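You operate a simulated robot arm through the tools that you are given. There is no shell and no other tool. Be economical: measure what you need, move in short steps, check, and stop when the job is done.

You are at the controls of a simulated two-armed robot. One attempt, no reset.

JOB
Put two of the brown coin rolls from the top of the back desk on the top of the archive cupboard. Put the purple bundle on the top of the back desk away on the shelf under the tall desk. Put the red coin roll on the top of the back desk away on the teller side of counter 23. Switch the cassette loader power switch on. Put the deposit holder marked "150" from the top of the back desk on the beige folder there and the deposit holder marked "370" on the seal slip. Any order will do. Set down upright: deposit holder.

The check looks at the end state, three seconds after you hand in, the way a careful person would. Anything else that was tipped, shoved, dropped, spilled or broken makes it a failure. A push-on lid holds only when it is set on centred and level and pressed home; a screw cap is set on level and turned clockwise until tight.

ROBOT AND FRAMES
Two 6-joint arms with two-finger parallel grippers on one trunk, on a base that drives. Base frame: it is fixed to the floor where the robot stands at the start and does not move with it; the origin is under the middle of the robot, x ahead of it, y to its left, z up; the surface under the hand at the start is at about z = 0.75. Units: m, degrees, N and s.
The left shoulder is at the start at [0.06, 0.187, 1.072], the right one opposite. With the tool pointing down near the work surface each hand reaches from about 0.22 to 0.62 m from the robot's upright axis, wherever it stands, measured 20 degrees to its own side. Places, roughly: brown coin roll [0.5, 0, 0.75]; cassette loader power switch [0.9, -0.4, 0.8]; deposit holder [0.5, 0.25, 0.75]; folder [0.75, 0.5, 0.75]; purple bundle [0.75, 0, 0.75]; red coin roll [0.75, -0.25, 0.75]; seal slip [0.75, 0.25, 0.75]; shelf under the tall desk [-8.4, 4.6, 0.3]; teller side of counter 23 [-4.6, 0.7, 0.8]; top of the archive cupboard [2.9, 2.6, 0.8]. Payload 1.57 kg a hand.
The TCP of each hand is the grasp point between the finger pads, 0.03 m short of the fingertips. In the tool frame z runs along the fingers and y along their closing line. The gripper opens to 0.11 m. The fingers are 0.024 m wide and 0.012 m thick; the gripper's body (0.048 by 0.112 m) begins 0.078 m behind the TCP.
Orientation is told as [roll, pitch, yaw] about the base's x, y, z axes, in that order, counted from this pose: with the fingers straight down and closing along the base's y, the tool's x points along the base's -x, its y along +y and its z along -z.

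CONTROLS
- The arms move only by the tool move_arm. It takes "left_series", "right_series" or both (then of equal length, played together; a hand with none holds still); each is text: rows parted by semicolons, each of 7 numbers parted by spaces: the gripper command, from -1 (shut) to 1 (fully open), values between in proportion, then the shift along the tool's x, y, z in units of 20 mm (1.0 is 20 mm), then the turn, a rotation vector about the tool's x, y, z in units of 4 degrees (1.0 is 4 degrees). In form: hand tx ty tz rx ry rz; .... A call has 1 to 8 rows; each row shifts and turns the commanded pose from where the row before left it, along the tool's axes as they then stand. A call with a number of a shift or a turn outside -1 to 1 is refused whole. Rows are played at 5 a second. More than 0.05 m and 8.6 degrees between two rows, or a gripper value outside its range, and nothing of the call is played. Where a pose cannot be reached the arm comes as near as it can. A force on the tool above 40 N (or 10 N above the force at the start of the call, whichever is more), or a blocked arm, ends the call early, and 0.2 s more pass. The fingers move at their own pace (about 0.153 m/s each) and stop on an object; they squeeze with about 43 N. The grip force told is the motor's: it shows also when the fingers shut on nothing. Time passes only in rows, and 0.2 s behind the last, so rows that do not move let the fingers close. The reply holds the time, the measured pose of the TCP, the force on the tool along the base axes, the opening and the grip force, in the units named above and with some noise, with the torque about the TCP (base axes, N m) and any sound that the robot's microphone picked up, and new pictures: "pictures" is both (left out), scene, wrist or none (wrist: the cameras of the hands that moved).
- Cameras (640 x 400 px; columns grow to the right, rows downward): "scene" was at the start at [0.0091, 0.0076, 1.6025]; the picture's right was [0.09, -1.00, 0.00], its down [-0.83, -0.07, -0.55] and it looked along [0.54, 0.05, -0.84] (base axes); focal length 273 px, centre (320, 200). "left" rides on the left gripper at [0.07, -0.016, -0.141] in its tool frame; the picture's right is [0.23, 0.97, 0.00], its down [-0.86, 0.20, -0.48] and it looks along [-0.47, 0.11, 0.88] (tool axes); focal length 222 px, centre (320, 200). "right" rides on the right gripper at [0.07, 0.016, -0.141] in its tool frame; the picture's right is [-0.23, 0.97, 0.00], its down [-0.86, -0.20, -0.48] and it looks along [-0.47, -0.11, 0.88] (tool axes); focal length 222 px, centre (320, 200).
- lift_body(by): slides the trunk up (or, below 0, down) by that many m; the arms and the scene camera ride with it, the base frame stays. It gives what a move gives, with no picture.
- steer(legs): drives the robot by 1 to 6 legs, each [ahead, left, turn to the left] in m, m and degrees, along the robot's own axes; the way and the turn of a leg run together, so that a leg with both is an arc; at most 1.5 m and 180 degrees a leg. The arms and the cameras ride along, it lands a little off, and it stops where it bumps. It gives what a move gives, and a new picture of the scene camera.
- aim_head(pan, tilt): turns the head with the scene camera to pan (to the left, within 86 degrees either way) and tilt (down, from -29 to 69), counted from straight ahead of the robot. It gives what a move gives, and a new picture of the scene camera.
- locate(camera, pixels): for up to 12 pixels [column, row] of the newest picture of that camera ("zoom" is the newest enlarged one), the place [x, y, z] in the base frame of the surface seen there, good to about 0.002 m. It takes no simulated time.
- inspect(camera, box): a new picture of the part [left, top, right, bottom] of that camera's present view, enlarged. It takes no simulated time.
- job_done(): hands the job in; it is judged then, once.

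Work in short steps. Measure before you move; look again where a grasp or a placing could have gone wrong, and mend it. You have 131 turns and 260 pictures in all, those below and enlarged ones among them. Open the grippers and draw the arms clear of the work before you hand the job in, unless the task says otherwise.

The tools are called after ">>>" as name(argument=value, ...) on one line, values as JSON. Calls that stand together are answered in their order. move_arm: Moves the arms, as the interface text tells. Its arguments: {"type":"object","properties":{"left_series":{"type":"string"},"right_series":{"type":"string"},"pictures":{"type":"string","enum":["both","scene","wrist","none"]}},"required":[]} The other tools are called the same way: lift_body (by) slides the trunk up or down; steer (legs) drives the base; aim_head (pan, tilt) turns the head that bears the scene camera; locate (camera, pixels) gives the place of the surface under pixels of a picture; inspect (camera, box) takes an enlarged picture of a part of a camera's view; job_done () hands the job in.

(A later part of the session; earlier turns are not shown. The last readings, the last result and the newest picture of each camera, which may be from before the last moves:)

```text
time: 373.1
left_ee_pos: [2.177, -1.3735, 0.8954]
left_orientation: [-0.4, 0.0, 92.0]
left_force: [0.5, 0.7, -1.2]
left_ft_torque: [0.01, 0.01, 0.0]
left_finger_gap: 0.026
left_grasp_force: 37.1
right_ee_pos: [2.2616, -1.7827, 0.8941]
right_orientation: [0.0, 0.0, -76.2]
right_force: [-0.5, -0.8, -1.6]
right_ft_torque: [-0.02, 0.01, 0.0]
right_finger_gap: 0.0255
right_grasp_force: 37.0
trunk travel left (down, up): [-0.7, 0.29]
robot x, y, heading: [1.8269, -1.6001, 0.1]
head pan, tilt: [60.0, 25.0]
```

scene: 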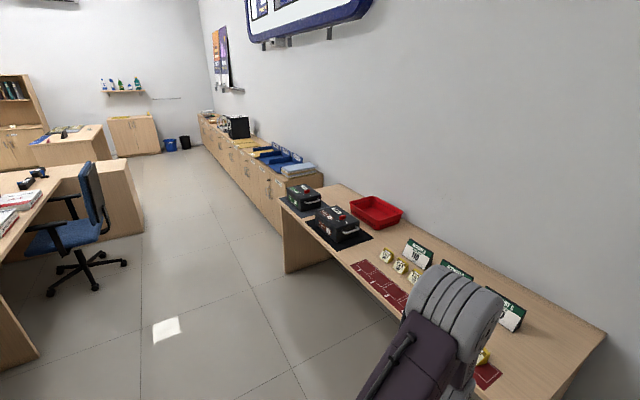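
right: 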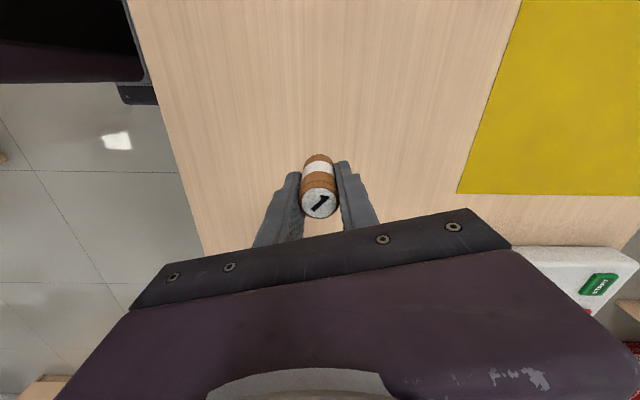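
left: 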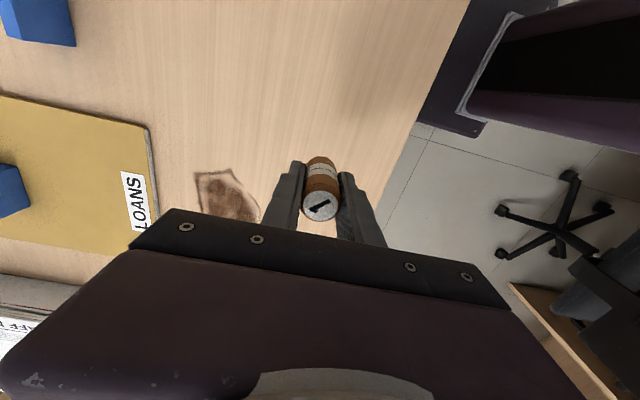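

I measure the aisle: chair, desk return corner, table edge and cupboard fronts.

>>> locate(camera="scene", pixels=[[125, 262], [95, 290], [142, 225], [110, 215], [280, 195], [285, 270], [270, 215], [235, 175], [395, 305], [245, 150], [230, 130], [275, 152]])

>>> inspect(camera="scene", box=[180, 90, 340, 220])

```text
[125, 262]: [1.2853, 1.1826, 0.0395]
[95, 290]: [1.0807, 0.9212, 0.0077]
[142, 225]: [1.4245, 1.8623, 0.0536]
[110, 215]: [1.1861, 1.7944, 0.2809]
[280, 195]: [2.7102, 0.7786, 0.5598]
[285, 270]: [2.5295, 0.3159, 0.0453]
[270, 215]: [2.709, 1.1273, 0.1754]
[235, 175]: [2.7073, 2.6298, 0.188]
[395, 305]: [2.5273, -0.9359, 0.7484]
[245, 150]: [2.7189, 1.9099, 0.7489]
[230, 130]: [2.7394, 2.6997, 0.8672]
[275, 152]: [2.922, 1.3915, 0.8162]
```

```text
3.08 times, centred on (260, 155) of scene
```

zoom: 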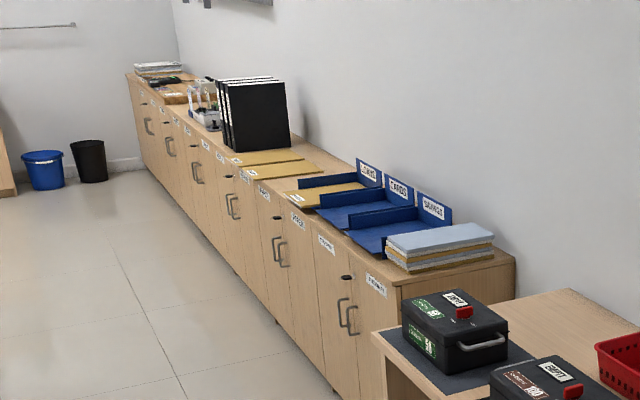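

The aisle (x 1.43–2.53) is clear at x≈1.85. I strafe left to y≈2.4 and look at the cupboards.

>>> steer(legs=[[0, 1.5, 0], [0, 1.5, 0], [0, 1.0, 0]])

>>> aim_head(pan=0, tilt=40)

>>> inspect(camera="scene", box=[60, 20, 580, 260])

```text
time: 392.2
left_ee_pos: [2.2547, 2.5972, 0.8952]
left_orientation: [-0.4, 0.0, 90.4]
left_force: [0.2, -0.8, -1.8]
left_ft_torque: [-0.02, -0.02, -0.03]
left_finger_gap: 0.0258
left_grasp_force: 36.6
right_ee_pos: [2.3293, 2.1845, 0.8938]
right_orientation: [0.0, 0.0, -77.6]
right_force: [-0.2, 0.0, -1.1]
right_ft_torque: [0.0, -0.03, -0.02]
right_finger_gap: 0.0257
right_grasp_force: 37.2
trunk travel left (down, up): [-0.7, 0.29]
robot x, y, heading: [1.9004, 2.3795, -1.6]
head pan, tilt: [60.0, 25.0]
```

scene: 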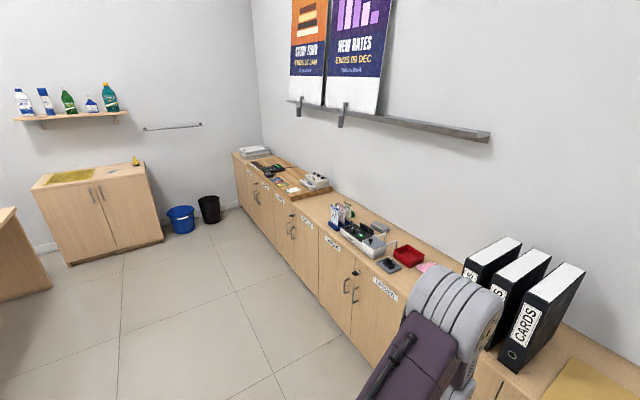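

```text
time: 393.5
left_ee_pos: [2.2546, 2.5971, 0.8952]
left_orientation: [-0.3, 0.1, 90.5]
left_force: [-0.4, 0.2, -1.0]
left_ft_torque: [-0.01, -0.04, -0.03]
left_finger_gap: 0.026
left_grasp_force: 36.7
right_ee_pos: [2.3287, 2.1844, 0.8933]
right_orientation: [0.0, 0.0, -77.7]
right_force: [0.3, -1.5, -1.4]
right_ft_torque: [0.01, 0.01, -0.01]
right_finger_gap: 0.0252
right_grasp_force: 37.0
trunk travel left (down, up): [-0.7, 0.29]
robot x, y, heading: [1.9001, 2.3761, -1.6]
head pan, tilt: [0.0, 40.0]
```

scene: 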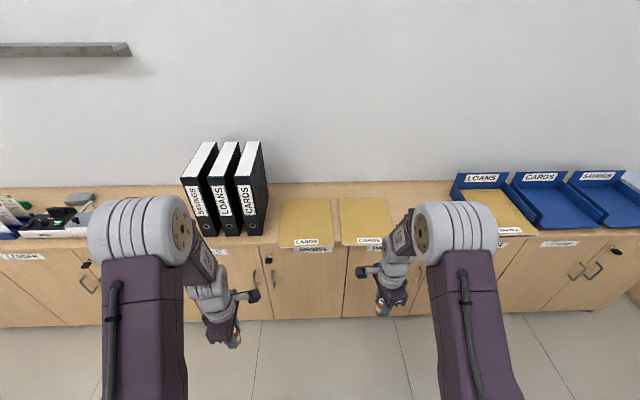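

```text
1.23 times, centred on (320, 140) of scene
```

zoom: 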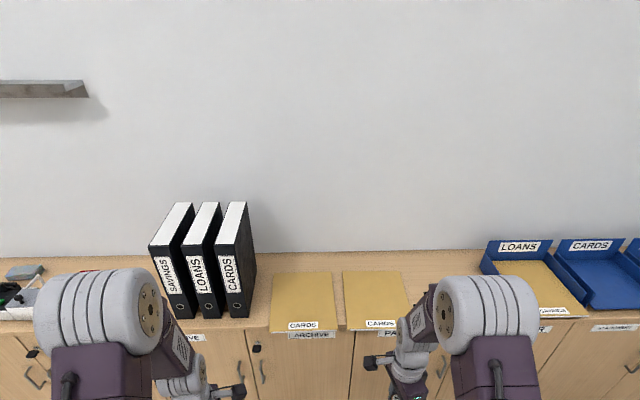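

Door labels read "ARCHIVE" at zoom (312,334) and "…IVE" at (190,338). I enlarge to find the unit's limits and measure free places.

>>> inspect(camera="scene", box=[160, 130, 420, 300])

>>> locate(camera="zoom", pixels=[[275, 195], [275, 260], [200, 262], [296, 180], [420, 180], [296, 280], [430, 278], [455, 300], [435, 160], [380, 300], [270, 290], [440, 270]])

```text
2.35 times, centred on (290, 215) of scene
```

zoom: 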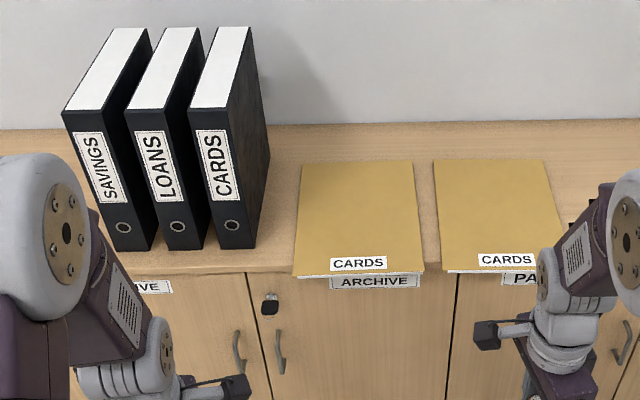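

```text
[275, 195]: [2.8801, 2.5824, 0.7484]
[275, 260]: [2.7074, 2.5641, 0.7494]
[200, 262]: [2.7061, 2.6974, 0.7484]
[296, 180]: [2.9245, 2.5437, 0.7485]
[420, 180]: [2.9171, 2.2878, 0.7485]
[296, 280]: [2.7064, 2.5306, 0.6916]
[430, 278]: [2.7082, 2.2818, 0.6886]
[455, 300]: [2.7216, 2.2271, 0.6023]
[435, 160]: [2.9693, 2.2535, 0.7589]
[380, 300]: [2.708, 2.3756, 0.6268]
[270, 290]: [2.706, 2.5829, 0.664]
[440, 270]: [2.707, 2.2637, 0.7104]
```

The archive unit (two doors) spans y≈2.23 to ≈2.94. Two free gaps: between binders and folder, and between the two folders. I measure their edges.

>>> locate(camera="zoom", pixels=[[258, 240], [265, 190], [272, 150], [240, 247], [292, 265], [298, 200], [302, 165], [411, 165], [417, 220], [424, 262], [440, 262], [433, 180]])

>>> locate(camera="scene", pixels=[[250, 232], [228, 235], [262, 165], [258, 225]])

```text
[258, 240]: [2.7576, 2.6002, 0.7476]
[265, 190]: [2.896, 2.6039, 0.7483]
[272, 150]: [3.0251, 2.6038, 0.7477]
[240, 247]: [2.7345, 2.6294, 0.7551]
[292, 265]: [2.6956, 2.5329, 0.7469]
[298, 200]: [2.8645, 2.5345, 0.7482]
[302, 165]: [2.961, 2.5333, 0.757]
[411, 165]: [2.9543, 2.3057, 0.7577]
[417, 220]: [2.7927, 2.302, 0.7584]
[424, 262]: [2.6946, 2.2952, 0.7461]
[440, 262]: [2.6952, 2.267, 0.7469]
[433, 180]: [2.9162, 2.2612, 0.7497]
```

```text
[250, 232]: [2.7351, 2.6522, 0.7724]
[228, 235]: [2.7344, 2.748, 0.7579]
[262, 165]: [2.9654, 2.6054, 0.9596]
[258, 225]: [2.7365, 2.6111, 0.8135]
```

Gap 1 is 0.072 wide (y 2.534–2.606), suited for both rolls in line, placed with the left hand; the right hand will first set its roll briefly on the folder for hand-over. I drive in, staying clear of the binders.

>>> steer(legs=[[0.4, -0.08, 1.6]])

>>> aim_head(pan=15, tilt=58)

```text
time: 396.1
left_ee_pos: [2.642, 2.5205, 0.8952]
left_orientation: [-0.4, 0.0, 92.1]
left_force: [0.5, 0.6, -1.4]
left_ft_torque: [0.01, 0.02, -0.02]
left_finger_gap: 0.0258
left_grasp_force: 36.8
right_ee_pos: [2.728, 2.11, 0.8931]
right_orientation: [0.0, 0.0, -76.0]
right_force: [0.5, -0.5, -1.6]
right_ft_torque: [0.05, -0.03, -0.03]
right_finger_gap: 0.0258
right_grasp_force: 36.8
trunk travel left (down, up): [-0.7, 0.29]
robot x, y, heading: [2.2926, 2.2917, -0.2]
head pan, tilt: [0.0, 40.0]
```

scene: 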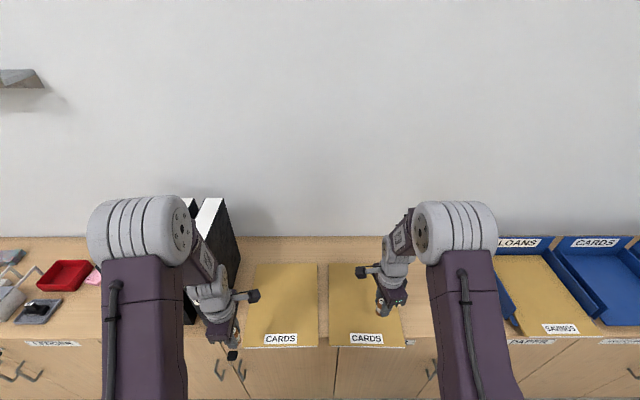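

```text
time: 396.9
left_ee_pos: [2.6416, 2.5194, 0.8956]
left_orientation: [-0.3, 0.0, 92.1]
left_force: [0.5, -0.6, -2.1]
left_ft_torque: [0.0, -0.02, -0.02]
left_finger_gap: 0.0257
left_grasp_force: 37.4
right_ee_pos: [2.7274, 2.1106, 0.8948]
right_orientation: [0.0, 0.0, -76.1]
right_force: [-1.1, -0.4, -1.7]
right_ft_torque: [0.02, 0.03, 0.05]
right_finger_gap: 0.0257
right_grasp_force: 36.9
trunk travel left (down, up): [-0.7, 0.29]
robot x, y, heading: [2.2934, 2.293, 0.0]
head pan, tilt: [15.0, 58.0]
```

scene: 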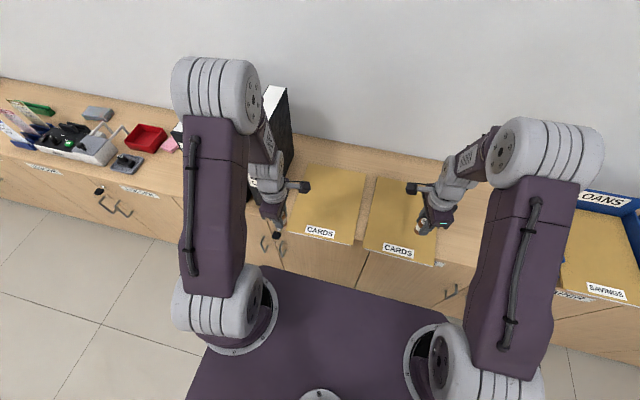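

I check the binders' height and side beside the gap.

>>> locate(camera="scene", pixels=[[272, 97], [280, 120], [285, 150], [288, 175], [300, 185], [290, 225], [268, 160], [270, 185]])

>>> inspect(camera="left", box=[0, 0, 640, 400])

```text
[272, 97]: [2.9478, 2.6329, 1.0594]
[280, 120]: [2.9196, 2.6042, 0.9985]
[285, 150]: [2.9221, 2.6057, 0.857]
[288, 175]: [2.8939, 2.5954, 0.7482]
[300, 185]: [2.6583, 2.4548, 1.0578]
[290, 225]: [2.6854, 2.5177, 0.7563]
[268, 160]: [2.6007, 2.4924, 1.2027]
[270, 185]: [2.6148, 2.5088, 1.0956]
```

```text
1.00 times, centred on (320, 200) of left (not enlarged: the box is as wide or as high as the picture)
```

zoom: 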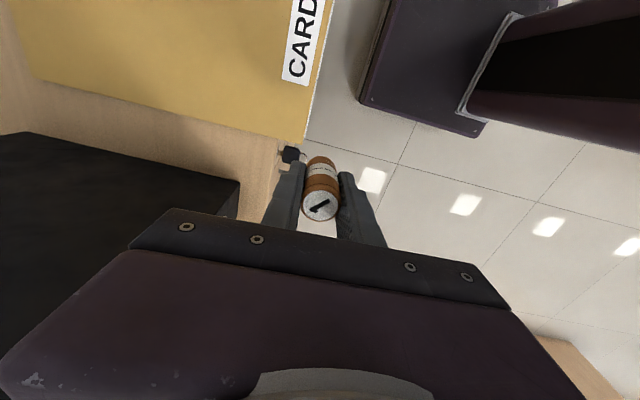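

Binder face y=2.605, top 1.06. I move the left hand along y≈2.553 into the gap, carefully.

>>> move_arm(left_series="-1 -0.2 -0.1 0 0 0 0.1;-1 -0.4 -0.3 0 0 0 0.1;-1 -0.4 -0.5 0 0 0 0.1;-1 -0.35 -0.6 0 0 0 0.1;-1 0 -0.6 0 0 0 0.1;-1 0 -0.6 0 0 0 0;-1 0 -0.6 0 0 0 0;-1 0 -0.6 0 0 0 0", pictures="none")

>>> move_arm(left_series="-1 0 -0.4 0.2 0 0 0;-1 0 -0.6 0.2 0 0 0;-1 0 -0.7 0.2 0 0 0;-1 0 -0.7 0.2 0 0 0;-1 0 -0.7 0.2 0 0 0;-1 0 -0.7 0.2 0 0 0;-1 0 -0.7 0.2 0 0 0;-1 0 -0.5 0.2 0 0 0", pictures="both")

```text
time: 398.7
left_ee_pos: [2.7184, 2.5494, 0.8959]
left_orientation: [-0.4, 0.0, 90.0]
left_force: [0.2, -0.4, -1.3]
left_ft_torque: [0.02, -0.01, 0.02]
left_finger_gap: 0.0256
left_grasp_force: 37.5
right_ee_pos: [2.7282, 2.11, 0.8941]
right_orientation: [0.0, 0.0, -76.2]
right_force: [0.0, 0.1, -1.7]
right_ft_torque: [0.02, -0.01, -0.02]
right_finger_gap: 0.0256
right_grasp_force: 36.6
trunk travel left (down, up): [-0.7, 0.29]
robot x, y, heading: [2.2948, 2.2924, -0.3]
head pan, tilt: [15.0, 58.0]
```

```text
time: 400.5
left_ee_pos: [2.8205, 2.5471, 0.8645]
left_orientation: [-0.4, 0.0, 90.1]
left_force: [-1.2, 0.1, -1.3]
left_ft_torque: [-0.01, 0.03, -0.01]
left_finger_gap: 0.0255
left_grasp_force: 36.9
right_ee_pos: [2.7282, 2.1101, 0.8935]
right_orientation: [-0.1, 0.1, -76.0]
right_force: [0.3, 0.3, -2.1]
right_ft_torque: [-0.02, 0.0, 0.0]
right_finger_gap: 0.0256
right_grasp_force: 36.8
trunk travel left (down, up): [-0.7, 0.29]
robot x, y, heading: [2.2908, 2.2868, 0.0]
head pan, tilt: [15.0, 58.0]
```

scene: 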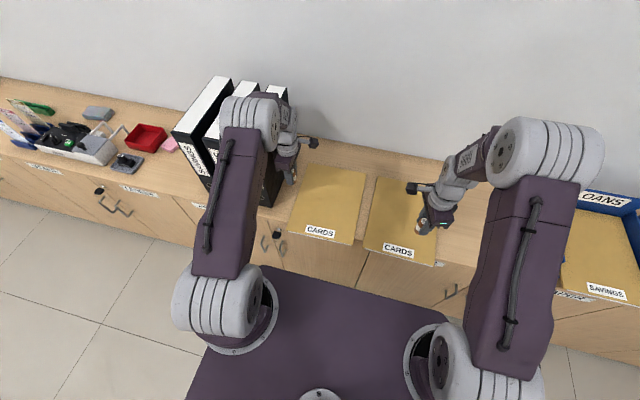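
left: 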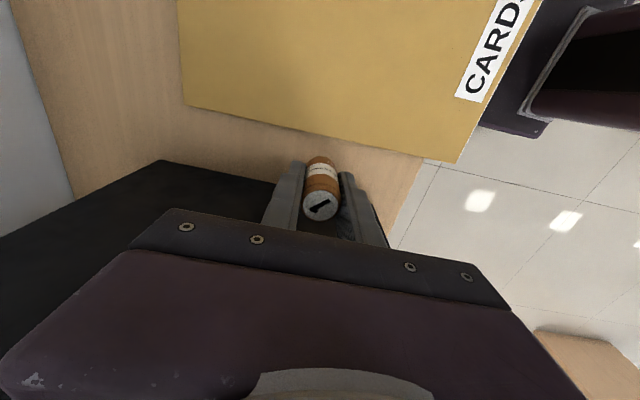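

I check the folder edge next to the roll in this picture.

>>> locate(camera="left", pixels=[[300, 130], [300, 138], [340, 140], [340, 150], [230, 175], [260, 170], [240, 140]])

```text
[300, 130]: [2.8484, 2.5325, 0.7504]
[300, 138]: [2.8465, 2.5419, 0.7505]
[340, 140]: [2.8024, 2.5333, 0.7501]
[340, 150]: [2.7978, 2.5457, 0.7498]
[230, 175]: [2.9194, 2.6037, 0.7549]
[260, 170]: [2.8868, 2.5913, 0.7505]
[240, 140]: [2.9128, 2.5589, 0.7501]
```

Folder edge y≈2.531, surface 0.750. I shift 8 mm from the folder and lower.

>>> move_arm(left_series="-1 -0.2 0 0 0 0 0;-1 -0.2 0 0.3 0 0 0;-1 0 0 0.6 0 0 0;-1 0 0 0.7 0 0 0;-1 0 0 0.7 0 0 0;-1 0 0 0.6 0 0 0;-1 0 0 0.4 0 0 0;-1 0 0 0.15 0 0 0", pictures="wrist")

```text
time: 402.3
left_ee_pos: [2.8203, 2.5572, 0.7955]
left_orientation: [-0.5, -0.1, 90.0]
left_force: [0.2, 0.0, -1.2]
left_ft_torque: [0.0, 0.0, -0.03]
left_finger_gap: 0.0257
left_grasp_force: 37.3
right_ee_pos: [2.7283, 2.1114, 0.8943]
right_orientation: [0.1, 0.0, -76.2]
right_force: [0.9, 0.5, -1.4]
right_ft_torque: [0.0, -0.02, -0.01]
right_finger_gap: 0.0256
right_grasp_force: 36.9
trunk travel left (down, up): [-0.7, 0.29]
robot x, y, heading: [2.2926, 2.2891, 0.0]
head pan, tilt: [15.0, 58.0]
```

left: 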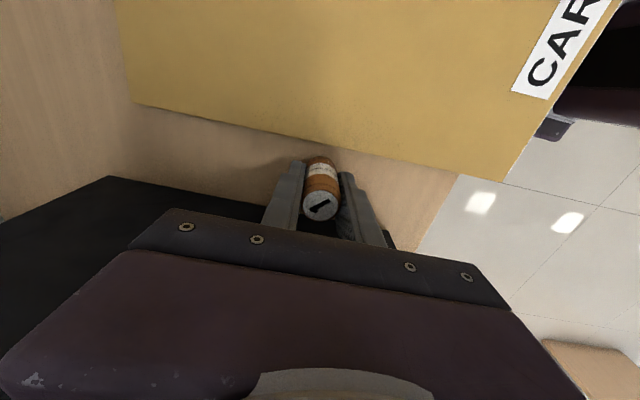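

Still a little above. I step down until contact.

>>> move_arm(left_series="-1 0 0 0.1 0 0 0;-1 0 0 0.08 0 0 0;-1 0 0 0 0 0 0", pictures="none")

```text
time: 403.1
left_ee_pos: [2.819, 2.5559, 0.793]
left_orientation: [-0.5, 0.0, 90.2]
left_force: [-0.7, -0.1, 1.7]
left_ft_torque: [-0.01, 0.0, -0.04]
left_finger_gap: 0.0258
left_grasp_force: 37.1
right_ee_pos: [2.7278, 2.1092, 0.8948]
right_orientation: [-0.1, 0.1, -76.0]
right_force: [-0.6, -0.1, -1.8]
right_ft_torque: [0.01, 0.0, 0.0]
right_finger_gap: 0.0256
right_grasp_force: 36.9
trunk travel left (down, up): [-0.7, 0.29]
robot x, y, heading: [2.2953, 2.2931, -0.1]
head pan, tilt: [15.0, 58.0]
```

Just touching. I release and raise.

>>> move_arm(left_series="-1 0 0 0.04 0 0 0;-0.4 0 0 0 0 0 0;-0.25 0 0 0 0 0 0;-0.2 0 0 0 0 0 0;-0.2 0 0 -0.3 0 0 0;-0.2 0 0 -0.7 0 0 0;-0.2 0 0 -1 0 0 0;-0.2 0 0 -1 0 0 0", pictures="wrist")

```text
time: 404.9
left_ee_pos: [2.8189, 2.5579, 0.8513]
left_orientation: [-0.3, 0.0, 90.2]
left_force: [0.0, -0.1, 1.3]
left_ft_torque: [-0.03, 0.0, 0.0]
left_finger_gap: 0.0437
left_grasp_force: 0.1
right_ee_pos: [2.728, 2.11, 0.8952]
right_orientation: [0.1, 0.1, -76.1]
right_force: [0.1, 0.0, -1.5]
right_ft_torque: [-0.03, -0.02, 0.03]
right_finger_gap: 0.0259
right_grasp_force: 36.9
trunk travel left (down, up): [-0.7, 0.29]
robot x, y, heading: [2.2962, 2.2918, -0.1]
head pan, tilt: [15.0, 58.0]
```

left: 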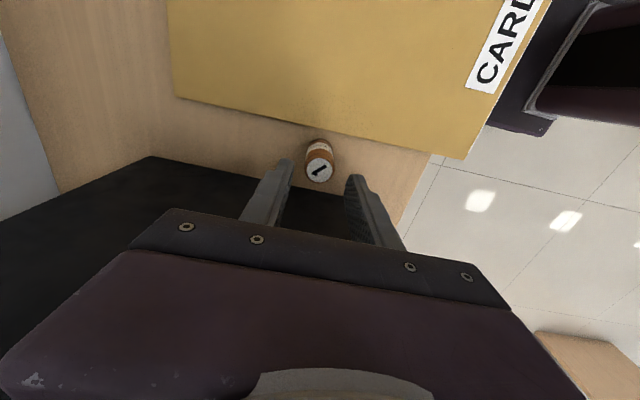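

Roll 1 stands upright. I withdraw the left hand along the gap while the right hand moves over the folder (2.77,2.36).

>>> move_arm(left_series="-0.2 0 0 -1 0 0 0;-0.2 0 0 -1 0 0 0;-0.2 0 0.5 -0.5 0 0 0;-0.2 0 1 0 0 0 0;-0.2 0 1 0 0 0 0;-0.2 0 1 0 0 0 0;-0.2 0 1 0 0 0 0;-0.2 0 1 0 0 0 0", right_series="-1 0.3 0.1 0 0 0 0;-1 0.5 0.2 0 0 0 0;-1 0.7 0.3 0 0 0 0;-1 0.75 0.33 0 0 0 0;-1 0.75 0.33 0 0 0 0;-1 0.75 0.33 0 0 0 0;-1 0.75 0.33 0 0 0 0;-1 0.75 0.33 0 0 0 0", pictures="none")

>>> move_arm(left_series="-0.2 0 0.9 0 0 0 0;-0.2 0 0.9 0 0 0 0;-0.2 0 0.9 0 0 0 0;-0.2 0 0.9 0 0 0 0;-0.2 0 0 0 0 0 0;-0.2 0 0 0 0 0 0;-0.2 0 0 0 0 0 0;-0.2 0 0 0 0 0 0", right_series="-1 0.5 0.2 0.2 0 0 0;-1 0.8 0.35 0.4 0 0 0;-1 0.85 0.4 0.5 0 0 0;-1 0.85 0.4 0.5 0 0 0;-1 0.85 0.4 0.5 0 0 0;-1 0.85 0.4 0.5 0 0 0;-1 0.8 0.35 0.5 0 0 0;-1 0.7 0.3 0.5 0 0 0", pictures="both")

```text
time: 406.7
left_ee_pos: [2.708, 2.5572, 0.9019]
left_orientation: [-0.4, 0.0, 90.1]
left_force: [0.1, 0.6, 0.4]
left_ft_torque: [0.02, -0.02, -0.01]
left_finger_gap: 0.044
left_grasp_force: 0.1
right_ee_pos: [2.7461, 2.2238, 0.8938]
right_orientation: [0.0, -0.1, -76.0]
right_force: [0.0, 0.6, -1.3]
right_ft_torque: [0.0, 0.02, 0.02]
right_finger_gap: 0.0257
right_grasp_force: 37.1
trunk travel left (down, up): [-0.7, 0.29]
robot x, y, heading: [2.2966, 2.2907, -0.3]
head pan, tilt: [15.0, 58.0]
```

```text
time: 408.5
left_ee_pos: [2.6367, 2.5567, 0.9009]
left_orientation: [-0.3, -0.1, 90.0]
left_force: [-0.8, 0.7, -0.3]
left_ft_torque: [0.03, -0.05, 0.01]
left_finger_gap: 0.0438
left_grasp_force: 0.1
right_ee_pos: [2.7712, 2.3578, 0.8204]
right_orientation: [0.0, 0.1, -76.0]
right_force: [0.7, -0.2, -1.5]
right_ft_torque: [-0.01, -0.01, 0.02]
right_finger_gap: 0.0256
right_grasp_force: 36.7
trunk travel left (down, up): [-0.7, 0.29]
robot x, y, heading: [2.2917, 2.2916, 0.0]
head pan, tilt: [15.0, 58.0]
```

scene: 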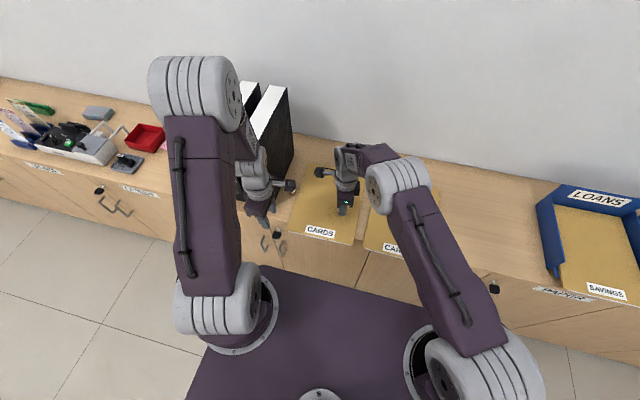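
right: 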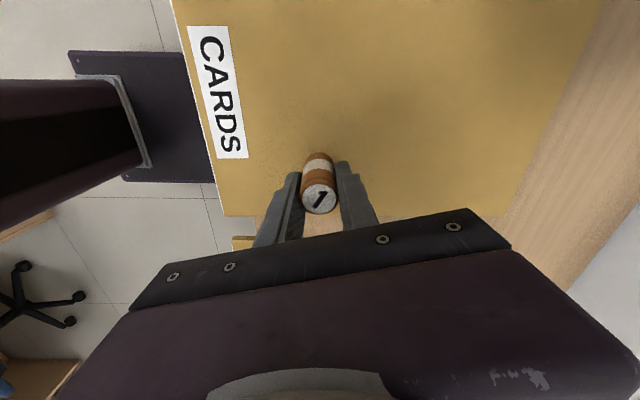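
left: 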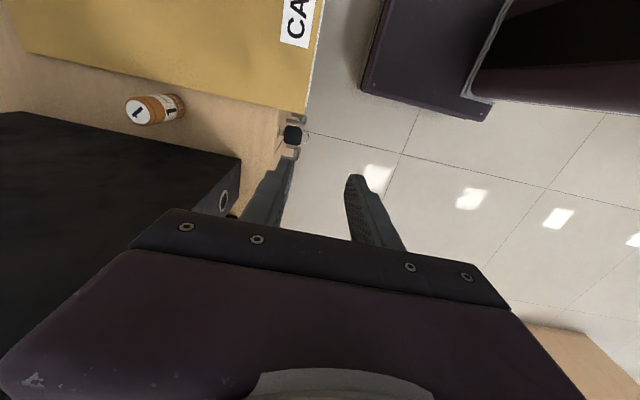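

I lower the right roll onto the folder until contact.

>>> move_arm(right_series="-1 0 0 0.4 0 0 0;-1 0 0 0.4 0 0 0;-1 0 0 0.15 0 0 0;-1 0 0 0.1 0 0 0;-1 0 0 0.05 0 0 0;-1 0 0 0 0 0 0", pictures="none")

```text
time: 409.9
left_ee_pos: [2.6343, 2.5554, 0.9012]
left_orientation: [-0.5, 0.0, 90.0]
left_force: [0.7, -0.6, 0.3]
left_ft_torque: [0.03, 0.03, 0.0]
left_finger_gap: 0.0439
left_grasp_force: 0.1
right_ee_pos: [2.7706, 2.3588, 0.8024]
right_orientation: [0.4, 0.0, -76.0]
right_force: [5.8, 2.4, 31.0]
right_ft_torque: [0.17, -0.1, 0.0]
right_finger_gap: 0.0259
right_grasp_force: 37.0
trunk travel left (down, up): [-0.7, 0.29]
robot x, y, heading: [2.2956, 2.2931, -0.5]
head pan, tilt: [15.0, 58.0]
```

Firm contact. I relieve 3 mm, release, and raise the right hand.

>>> move_arm(right_series="-1 0 0 -0.13 0 0 0;-1 0 0 0 0 0 0;-0.4 0 0 0 0 0 0;-0.25 0 0 0 0 0 0;-0.2 0 0 -0.3 0 0 0;-0.2 0 0 -0.7 0 0 0;-0.2 0 0 -1 0 0 0;-0.2 0 0 -1 0 0 0", pictures="wrist")

>>> move_arm(right_series="-0.2 0 0 -1 0 0 0;-0.2 0 0 -1 0 0 0;-0.2 -0.5 0 -1 0 0 0;-0.2 -1 -0.5 0 0 0 0;-0.2 -1 -0.5 0 0 0 0;-0.2 -1 -0.5 0 0 0 0;-0.2 -1 -0.5 0 0 0 0;-0.2 -1 -0.5 0 0 0 0", pictures="both")

```text
time: 411.7
left_ee_pos: [2.6355, 2.5556, 0.902]
left_orientation: [-0.4, 0.0, 90.1]
left_force: [0.6, 0.2, -0.2]
left_ft_torque: [0.0, -0.01, 0.01]
left_finger_gap: 0.0443
left_grasp_force: 0.1
right_ee_pos: [2.7714, 2.3573, 0.8635]
right_orientation: [0.0, 0.0, -76.1]
right_force: [0.1, -0.3, 0.0]
right_ft_torque: [-0.02, -0.03, 0.0]
right_finger_gap: 0.0442
right_grasp_force: 0.1
trunk travel left (down, up): [-0.7, 0.29]
robot x, y, heading: [2.2974, 2.2901, -0.0]
head pan, tilt: [15.0, 58.0]
```

right: 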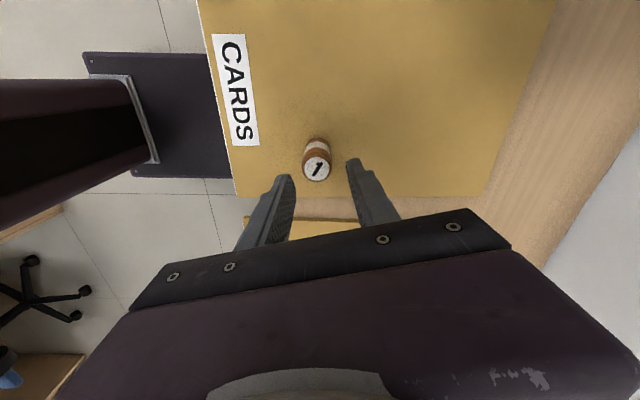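

```text
time: 413.5
left_ee_pos: [2.6353, 2.5553, 0.9012]
left_orientation: [-0.4, 0.0, 90.0]
left_force: [0.7, -0.1, -0.8]
left_ft_torque: [0.03, -0.01, 0.02]
left_finger_gap: 0.0441
left_grasp_force: 0.0
right_ee_pos: [2.7488, 2.2378, 0.9235]
right_orientation: [0.0, 0.1, -76.0]
right_force: [-0.8, 0.5, -0.8]
right_ft_torque: [0.04, 0.01, 0.01]
right_finger_gap: 0.044
right_grasp_force: 0.0
trunk travel left (down, up): [-0.7, 0.29]
robot x, y, heading: [2.2957, 2.2891, -0.2]
head pan, tilt: [15.0, 58.0]
```

scene: 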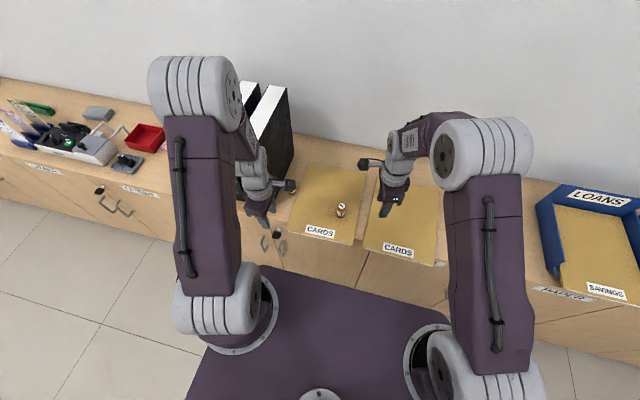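
right: 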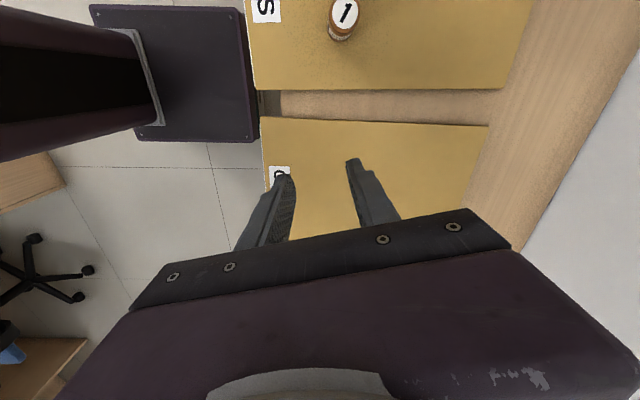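

Roll 2 stands on the folder at ≈(2.771,2.357). The right hand clears out; the left hand comes over it.

>>> move_arm(right_series="-0.2 -1 -0.8 0 0 0 0;-0.2 -1 -0.8 0 0 0 0;-0.2 -1 -0.8 0 0 0 0;-0.2 -1 -0.8 0 0 0 0;-0.2 -1 -0.8 0 0 0 0;-0.2 -1 -0.8 0 0 0 0;-0.2 0 -0.8 0 0 0 0;-0.2 0 0 0 0 0 0", left_series="-0.1 0 0 0 0 0 0;-0.1 0.5 0 0 0 0 0;-0.1 0.9 0 0 0 0 0;-0.1 1 -0.5 0 0 0 0;-0.1 1 -0.9 0 0 0 0;-0.1 1 -0.9 0 0 0 0;-0.1 1 -0.9 0 0 0 0;-0.1 1 -0.9 0 0 0 0", pictures="none")

>>> move_arm(left_series="-0.1 1 -0.9 0 0 0 0;-0.1 1 -0.9 0.3 0 0 0;-0.1 0.9 -0.9 0.7 0 0 0;-0.1 0.55 0 0.8 0 0 0", pictures="both")

```text
time: 415.3
left_ee_pos: [2.7193, 2.4276, 0.9009]
left_orientation: [-0.3, 0.0, 90.2]
left_force: [0.5, -0.5, 0.1]
left_ft_torque: [0.03, -0.01, 0.03]
left_finger_gap: 0.0496
left_grasp_force: 0.1
right_ee_pos: [2.6703, 2.0942, 0.9225]
right_orientation: [0.0, 0.0, -76.1]
right_force: [0.1, 0.0, 0.2]
right_ft_torque: [0.02, 0.01, -0.01]
right_finger_gap: 0.0438
right_grasp_force: 0.1
trunk travel left (down, up): [-0.7, 0.29]
robot x, y, heading: [2.2877, 2.2909, -0.2]
head pan, tilt: [15.0, 58.0]
```

```text
time: 416.3
left_ee_pos: [2.7739, 2.3591, 0.8652]
left_orientation: [-0.4, 0.1, 90.1]
left_force: [-0.2, -0.1, -0.6]
left_ft_torque: [0.02, -0.03, 0.01]
left_finger_gap: 0.0496
left_grasp_force: 0.1
right_ee_pos: [2.6694, 2.0944, 0.9218]
right_orientation: [0.0, 0.0, -76.2]
right_force: [1.0, 0.1, 0.0]
right_ft_torque: [0.02, 0.03, -0.02]
right_finger_gap: 0.0439
right_grasp_force: 0.0
trunk travel left (down, up): [-0.7, 0.29]
robot x, y, heading: [2.2947, 2.2915, -0.3]
head pan, tilt: [15.0, 58.0]
```

scene: 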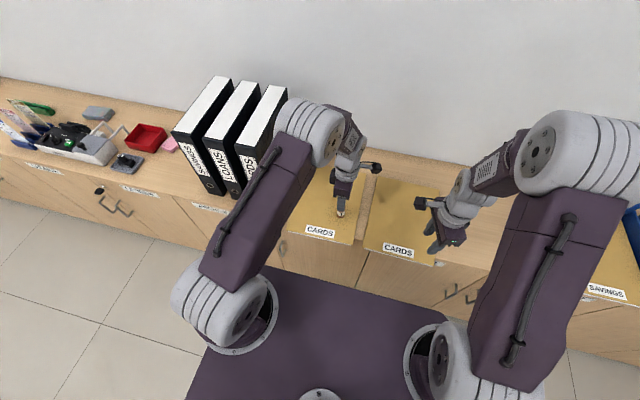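
left: 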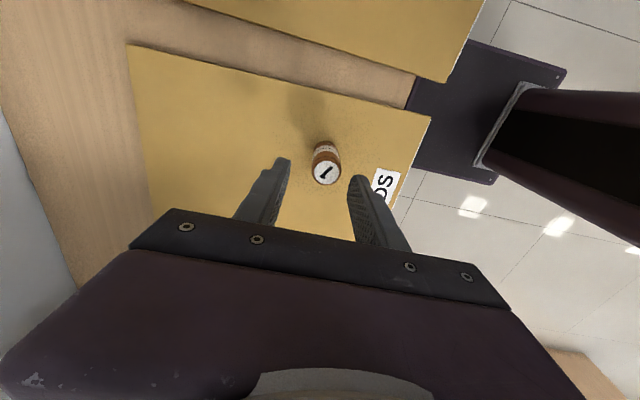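

>>> locate(camera="left", pixels=[[326, 171], [315, 171], [337, 171], [326, 160], [326, 183]])

```text
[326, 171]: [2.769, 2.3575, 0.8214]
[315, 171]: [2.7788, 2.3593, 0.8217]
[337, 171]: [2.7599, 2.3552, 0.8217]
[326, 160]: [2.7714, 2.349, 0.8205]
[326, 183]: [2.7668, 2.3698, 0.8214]
```

Centre (2.769,2.359). I correct 5 mm, descend to z≈0.80, grasp and lift gently.

>>> move_arm(left_series="-0.1 0 0.25 0.5 0 0 0;-0.1 0 0 0.8 0 0 0;-0.1 0 0 0.8 0 0 0;-0.1 0 0 0.8 0 0 0;-0.1 0 0 0.36 0 0 0;-1 0 0 0 0 0 0;-1 0 0 0 0 0 0;-1 0 0 0 0 0 0", pictures="none")

>>> move_arm(left_series="-1 0 0 -0.1 0 0 0;-1 0 0 -0.2 0 0 0;-1 0 0 -0.3 0 0 0;-1 0 0 -0.5 0 0 0;-1 0 0 -0.6 0 0 0;-1 0 0 -0.6 0 0 0;-1 0 0 -0.6 0 0 0;-1 0 0 -0.3 0 0 0", pictures="wrist")

```text
time: 418.1
left_ee_pos: [2.7705, 2.3599, 0.7991]
left_orientation: [-0.4, 0.0, 90.1]
left_force: [-0.8, 0.3, 0.0]
left_ft_torque: [0.02, 0.05, -0.01]
left_finger_gap: 0.026
left_grasp_force: 37.0
right_ee_pos: [2.6693, 2.0944, 0.9226]
right_orientation: [0.1, 0.0, -76.0]
right_force: [0.5, 0.3, 0.8]
right_ft_torque: [-0.03, 0.05, 0.0]
right_finger_gap: 0.0439
right_grasp_force: 0.0
trunk travel left (down, up): [-0.7, 0.29]
robot x, y, heading: [2.2951, 2.292, -0.0]
head pan, tilt: [15.0, 58.0]
```

```text
time: 419.9
left_ee_pos: [2.7685, 2.3576, 0.8644]
left_orientation: [-0.3, 0.0, 90.1]
left_force: [-0.7, -0.2, -1.4]
left_ft_torque: [0.0, 0.0, 0.0]
left_finger_gap: 0.0262
left_grasp_force: 37.3
right_ee_pos: [2.6702, 2.0941, 0.9216]
right_orientation: [0.0, 0.0, -76.1]
right_force: [0.3, 0.0, 0.2]
right_ft_torque: [-0.04, 0.02, 0.01]
right_finger_gap: 0.0442
right_grasp_force: 0.1
trunk travel left (down, up): [-0.7, 0.29]
robot x, y, heading: [2.2953, 2.2911, -0.3]
head pan, tilt: [15.0, 58.0]
```

left: 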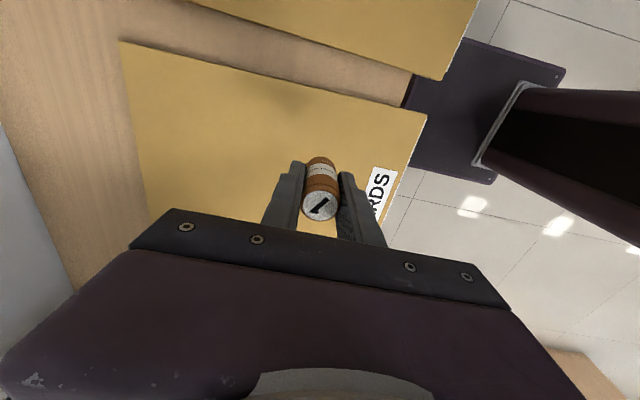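

Held. I move it along +y to (2.75,2.556), in front of roll 1.

>>> move_arm(left_series="-1 -0.3 0.2 0 0 0 0;-1 -0.5 0.25 0 0 0 0;-1 -0.7 0.25 0 0 0 0;-1 -0.7 0.2 0 0 0 0;-1 -0.7 0 0 0 0 0;-1 -0.7 0 0 0 0 0;-1 -0.7 0 0 0 0 0;-1 -0.7 0 0 0 0 0", pictures="none")

>>> move_arm(left_series="-1 -0.5 0 0 0 0 0;-1 -0.7 0 0 0 0 0;-1 -0.7 0 0 0 0 0;-1 -0.7 0 0 0 0 0;-1 -0.7 0 0 0 0 0;-1 -0.7 0 0 0 0 0;-1 -0.55 0 0 0 0 0;-1 -0.35 0 0 0 0 0", pictures="wrist")

```text
time: 421.7
left_ee_pos: [2.7511, 2.4601, 0.8643]
left_orientation: [-0.4, 0.0, 90.2]
left_force: [0.1, 0.3, -2.0]
left_ft_torque: [0.02, 0.0, 0.03]
left_finger_gap: 0.0261
left_grasp_force: 36.7
right_ee_pos: [2.6695, 2.0954, 0.9218]
right_orientation: [0.0, 0.0, -76.1]
right_force: [-0.5, 0.1, -0.8]
right_ft_torque: [0.0, 0.04, -0.01]
right_finger_gap: 0.044
right_grasp_force: 0.1
trunk travel left (down, up): [-0.7, 0.29]
robot x, y, heading: [2.2944, 2.2912, -0.2]
head pan, tilt: [15.0, 58.0]
```

```text
time: 423.5
left_ee_pos: [2.7496, 2.5582, 0.8634]
left_orientation: [-0.4, 0.0, 90.1]
left_force: [-0.6, 0.7, -1.4]
left_ft_torque: [-0.01, -0.03, 0.0]
left_finger_gap: 0.0261
left_grasp_force: 36.8
right_ee_pos: [2.6695, 2.0957, 0.9223]
right_orientation: [0.0, -0.1, -76.1]
right_force: [0.2, -0.2, 0.4]
right_ft_torque: [-0.01, -0.01, 0.01]
right_finger_gap: 0.0441
right_grasp_force: 0.1
trunk travel left (down, up): [-0.7, 0.29]
robot x, y, heading: [2.2932, 2.2905, -0.1]
head pan, tilt: [15.0, 58.0]
```

left: 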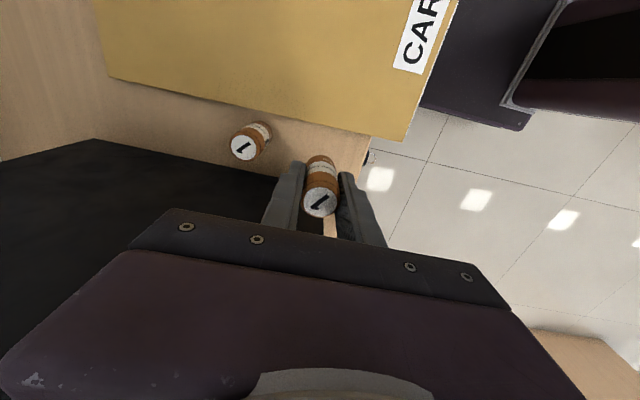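

Clear of roll 1 and the binder. I lower to contact.

>>> move_arm(left_series="-1 0 0 0.3 0 0 0;-1 0 0 0.6 0 0 0;-1 0 0 0.7 0 0 0;-1 0 0 0.7 0 0 0;-1 0 0 0.6 0 0 0;-1 0 0 0.4 0 0 0;-1 0 0 0.15 0 0 0;-1 0 0 0.1 0 0 0", pictures="none")

```text
time: 425.3
left_ee_pos: [2.7501, 2.5556, 0.7952]
left_orientation: [-0.7, -0.1, 90.0]
left_force: [2.1, 0.2, 25.4]
left_ft_torque: [-0.17, -0.18, 0.13]
left_finger_gap: 0.0258
left_grasp_force: 37.0
right_ee_pos: [2.6682, 2.0932, 0.9239]
right_orientation: [0.1, -0.1, -76.2]
right_force: [-0.4, -0.1, -0.6]
right_ft_torque: [-0.01, -0.03, 0.01]
right_finger_gap: 0.0439
right_grasp_force: 0.1
trunk travel left (down, up): [-0.7, 0.29]
robot x, y, heading: [2.2923, 2.2901, 0.0]
head pan, tilt: [15.0, 58.0]
```

>>> inspect(camera="left", box=[220, 90, 420, 250])

>>> locate(camera="zoom", pixels=[[325, 285], [325, 160], [305, 150], [400, 240]])

```text
2.50 times, centred on (320, 170) of left
```

zoom: 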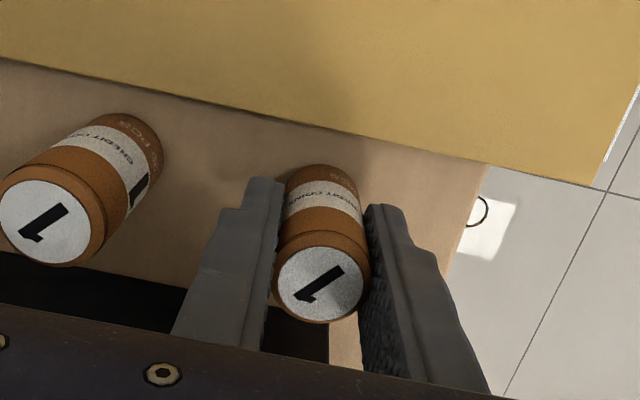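

```text
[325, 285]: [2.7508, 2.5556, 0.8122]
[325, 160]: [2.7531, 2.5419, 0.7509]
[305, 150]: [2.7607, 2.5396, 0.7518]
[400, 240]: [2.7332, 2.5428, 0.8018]
```

Roll top is at 0.812, so it stands on the cupboard top. I relieve, release, and raise.

>>> move_arm(left_series="-1 0 0 -0.12 0 0 0;-1 0 0 0 0 0 0;-0.4 0 0 0 0 0 0;-0.28 0 0 0 0 0 0;-0.25 0 0 -0.3 0 0 0;-0.25 0 0 -0.7 0 0 0;-0.25 0 0 -1 0 0 0;-0.25 0 0 -1 0 0 0", pictures="wrist")

>>> move_arm(left_series="-0.25 0 0 -1 0 0 0;-0.25 0 0 -1 0 0 0;-0.25 0 0.5 -1 0 0 0;-0.25 0 1 0 0 0 0;-0.25 0 1 0 0 0 0;-0.25 0 1 0 0 0 0;-0.25 0 1 0 0 0 0;-0.25 0 1 0 0 0 0", pictures="scene")

>>> steer(legs=[[-0.4, 0, 0]])

```text
time: 427.1
left_ee_pos: [2.7489, 2.558, 0.8556]
left_orientation: [-0.3, 0.1, 90.1]
left_force: [-0.3, 0.4, -0.8]
left_ft_torque: [-0.01, 0.01, 0.02]
left_finger_gap: 0.0409
left_grasp_force: 0.0
right_ee_pos: [2.6683, 2.0943, 0.9222]
right_orientation: [0.0, 0.0, -76.1]
right_force: [-0.9, 0.1, 0.1]
right_ft_torque: [0.0, -0.01, 0.02]
right_finger_gap: 0.0438
right_grasp_force: 0.0
trunk travel left (down, up): [-0.7, 0.29]
robot x, y, heading: [2.2926, 2.2958, 0.1]
head pan, tilt: [15.0, 58.0]
```

left: 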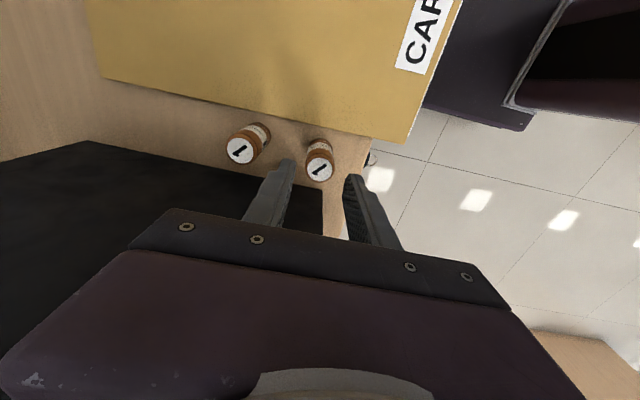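

```text
time: 428.9
left_ee_pos: [2.6393, 2.5563, 0.9138]
left_orientation: [-0.4, 0.0, 90.1]
left_force: [1.1, -0.3, 0.0]
left_ft_torque: [0.0, -0.03, 0.02]
left_finger_gap: 0.0411
left_grasp_force: 0.0
right_ee_pos: [2.6689, 2.0951, 0.9215]
right_orientation: [0.0, 0.0, -76.0]
right_force: [-0.7, 0.0, 0.0]
right_ft_torque: [0.01, -0.02, -0.02]
right_finger_gap: 0.044
right_grasp_force: 0.1
trunk travel left (down, up): [-0.7, 0.29]
robot x, y, heading: [2.2939, 2.2877, -0.0]
head pan, tilt: [15.0, 58.0]
```

scene: 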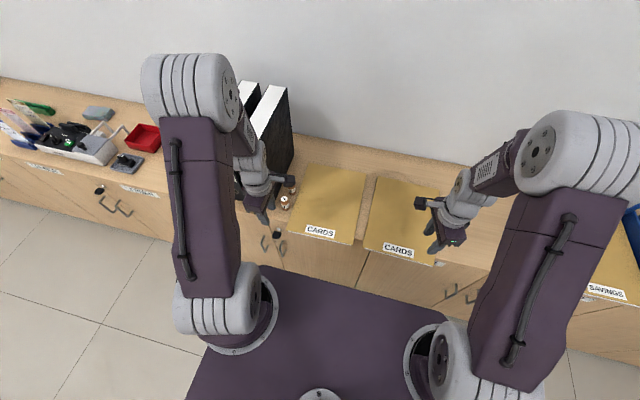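

```text
time: 431.4
left_ee_pos: [2.2417, 2.5581, 0.9145]
left_orientation: [-0.4, 0.0, 90.1]
left_force: [0.0, -0.3, 0.8]
left_ft_torque: [0.02, 0.0, 0.04]
left_finger_gap: 0.0413
left_grasp_force: 0.1
right_ee_pos: [2.2714, 2.0956, 0.9213]
right_orientation: [0.0, -0.1, -76.0]
right_force: [-0.2, 0.5, -0.1]
right_ft_torque: [0.04, 0.0, -0.02]
right_finger_gap: 0.0439
right_grasp_force: 0.0
trunk travel left (down, up): [-0.7, 0.29]
robot x, y, heading: [1.8947, 2.293, 0.1]
head pan, tilt: [15.0, 58.0]
```

scene: 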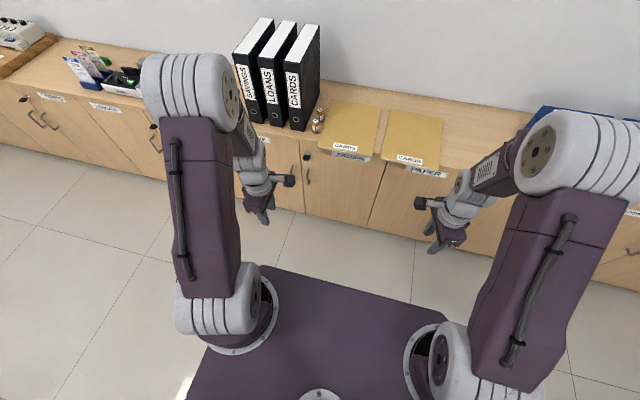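

I check the rolls and open the grippers; then verify the back desk from here.

>>> inspect(camera="scene", box=[220, 60, 400, 200])

>>> move_arm(left_series="1 0 0 0 0 0 0;1 0 0 0 0 0 0;1 0 0 0 0 0 0", right_series="1 0 0 0 0 0 0;1 0 0 0 0 0 0;1 0 0 0 0 0 0", pictures="none")

>>> steer(legs=[[0, -1.5, 0], [0, -0.6, 0]])

>>> steer(legs=[[0, 0, -100]])

>>> aim_head(pan=-75, tilt=40)

```text
2.86 times, centred on (310, 130) of scene
```

zoom: 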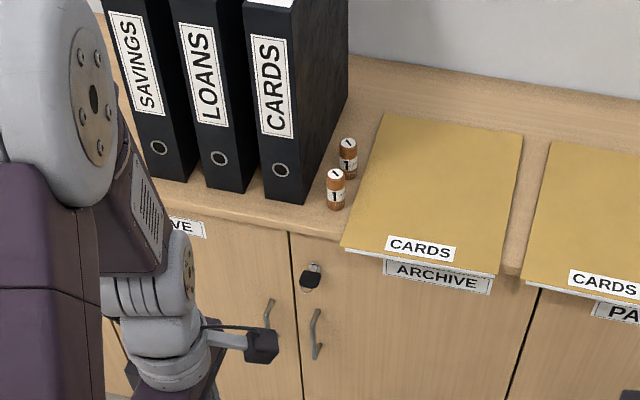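

```text
time: 432.1
left_ee_pos: [2.2405, 2.5578, 0.9144]
left_orientation: [-0.4, 0.1, 90.1]
left_force: [-0.7, -0.5, -0.6]
left_ft_torque: [0.0, 0.02, -0.02]
left_finger_gap: 0.1097
left_grasp_force: 0.0
right_ee_pos: [2.2705, 2.096, 0.9233]
right_orientation: [-0.1, 0.0, -76.0]
right_force: [-0.4, 0.1, -0.3]
right_ft_torque: [0.0, 0.01, 0.0]
right_finger_gap: 0.1099
right_grasp_force: 0.0
trunk travel left (down, up): [-0.7, 0.29]
robot x, y, heading: [1.8952, 2.293, -0.1]
head pan, tilt: [15.0, 58.0]
```

```text
time: 442.5
left_ee_pos: [2.243, 0.4709, 0.9141]
left_orientation: [-0.4, 0.0, 90.2]
left_force: [-0.1, 0.2, 0.0]
left_ft_torque: [0.01, -0.01, 0.0]
left_finger_gap: 0.11
left_grasp_force: 0.1
right_ee_pos: [2.2762, 0.0076, 0.9221]
right_orientation: [0.0, 0.0, -75.7]
right_force: [-0.2, 0.6, 0.4]
right_ft_torque: [0.02, 0.0, 0.01]
right_finger_gap: 0.11
right_grasp_force: 0.0
trunk travel left (down, up): [-0.7, 0.29]
robot x, y, heading: [1.8951, 0.2048, 0.3]
head pan, tilt: [15.0, 58.0]
```

scene: 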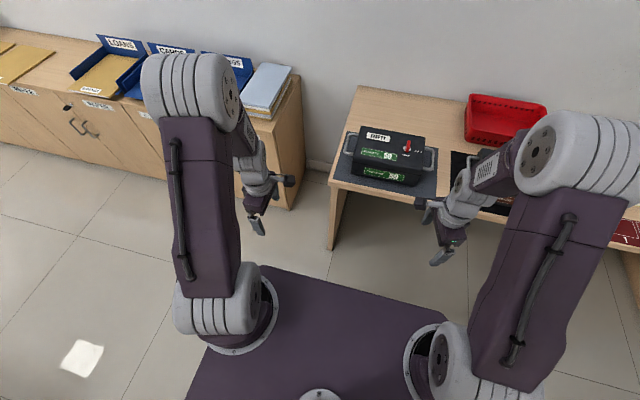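

```text
time: 447.1
left_ee_pos: [2.0997, -0.1823, 0.9147]
left_orientation: [-0.4, 0.0, -9.8]
left_force: [-0.8, 0.2, 0.2]
left_ft_torque: [0.0, -0.03, 0.0]
left_finger_gap: 0.1098
left_grasp_force: 0.1
right_ee_pos: [1.6397, -0.1329, 0.9231]
right_orientation: [0.1, 0.0, -175.9]
right_force: [-0.2, -0.6, -1.0]
right_ft_torque: [-0.05, 0.02, -0.01]
right_finger_gap: 0.1099
right_grasp_force: 0.0
trunk travel left (down, up): [-0.7, 0.29]
robot x, y, heading: [1.8958, 0.2026, -99.9]
head pan, tilt: [15.0, 58.0]
```

scene: 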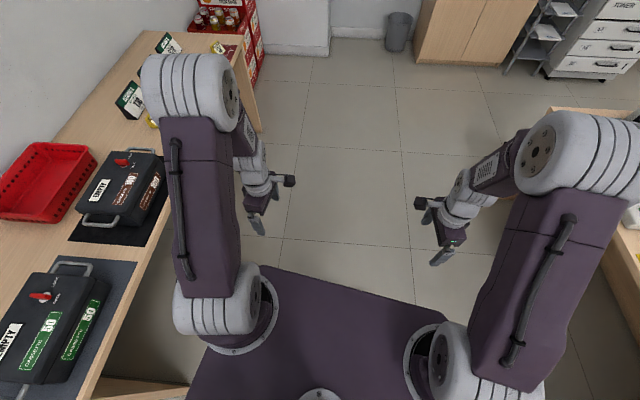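

```text
time: 448.8
left_ee_pos: [2.0997, -0.1824, 0.9129]
left_orientation: [-0.4, -0.1, -9.8]
left_force: [0.1, 0.1, -0.3]
left_ft_torque: [0.0, 0.0, 0.0]
left_finger_gap: 0.11
left_grasp_force: 0.1
right_ee_pos: [1.641, -0.1328, 0.9215]
right_orientation: [-0.1, 0.1, -175.9]
right_force: [-0.1, -0.2, 0.5]
right_ft_torque: [0.01, 0.02, 0.01]
right_finger_gap: 0.1101
right_grasp_force: 0.2
trunk travel left (down, up): [-0.7, 0.29]
robot x, y, heading: [1.9011, 0.2025, -99.8]
head pan, tilt: [-75.0, 40.0]
```

scene: 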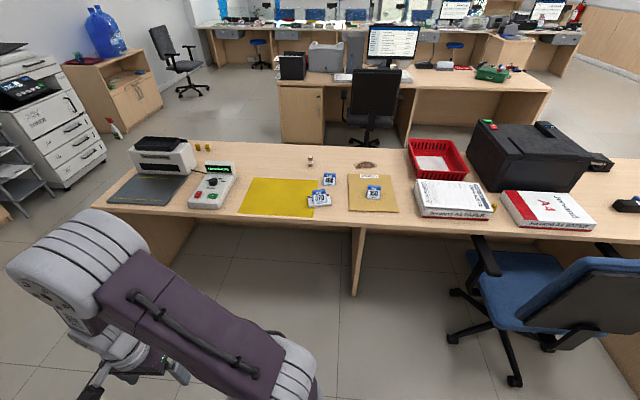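

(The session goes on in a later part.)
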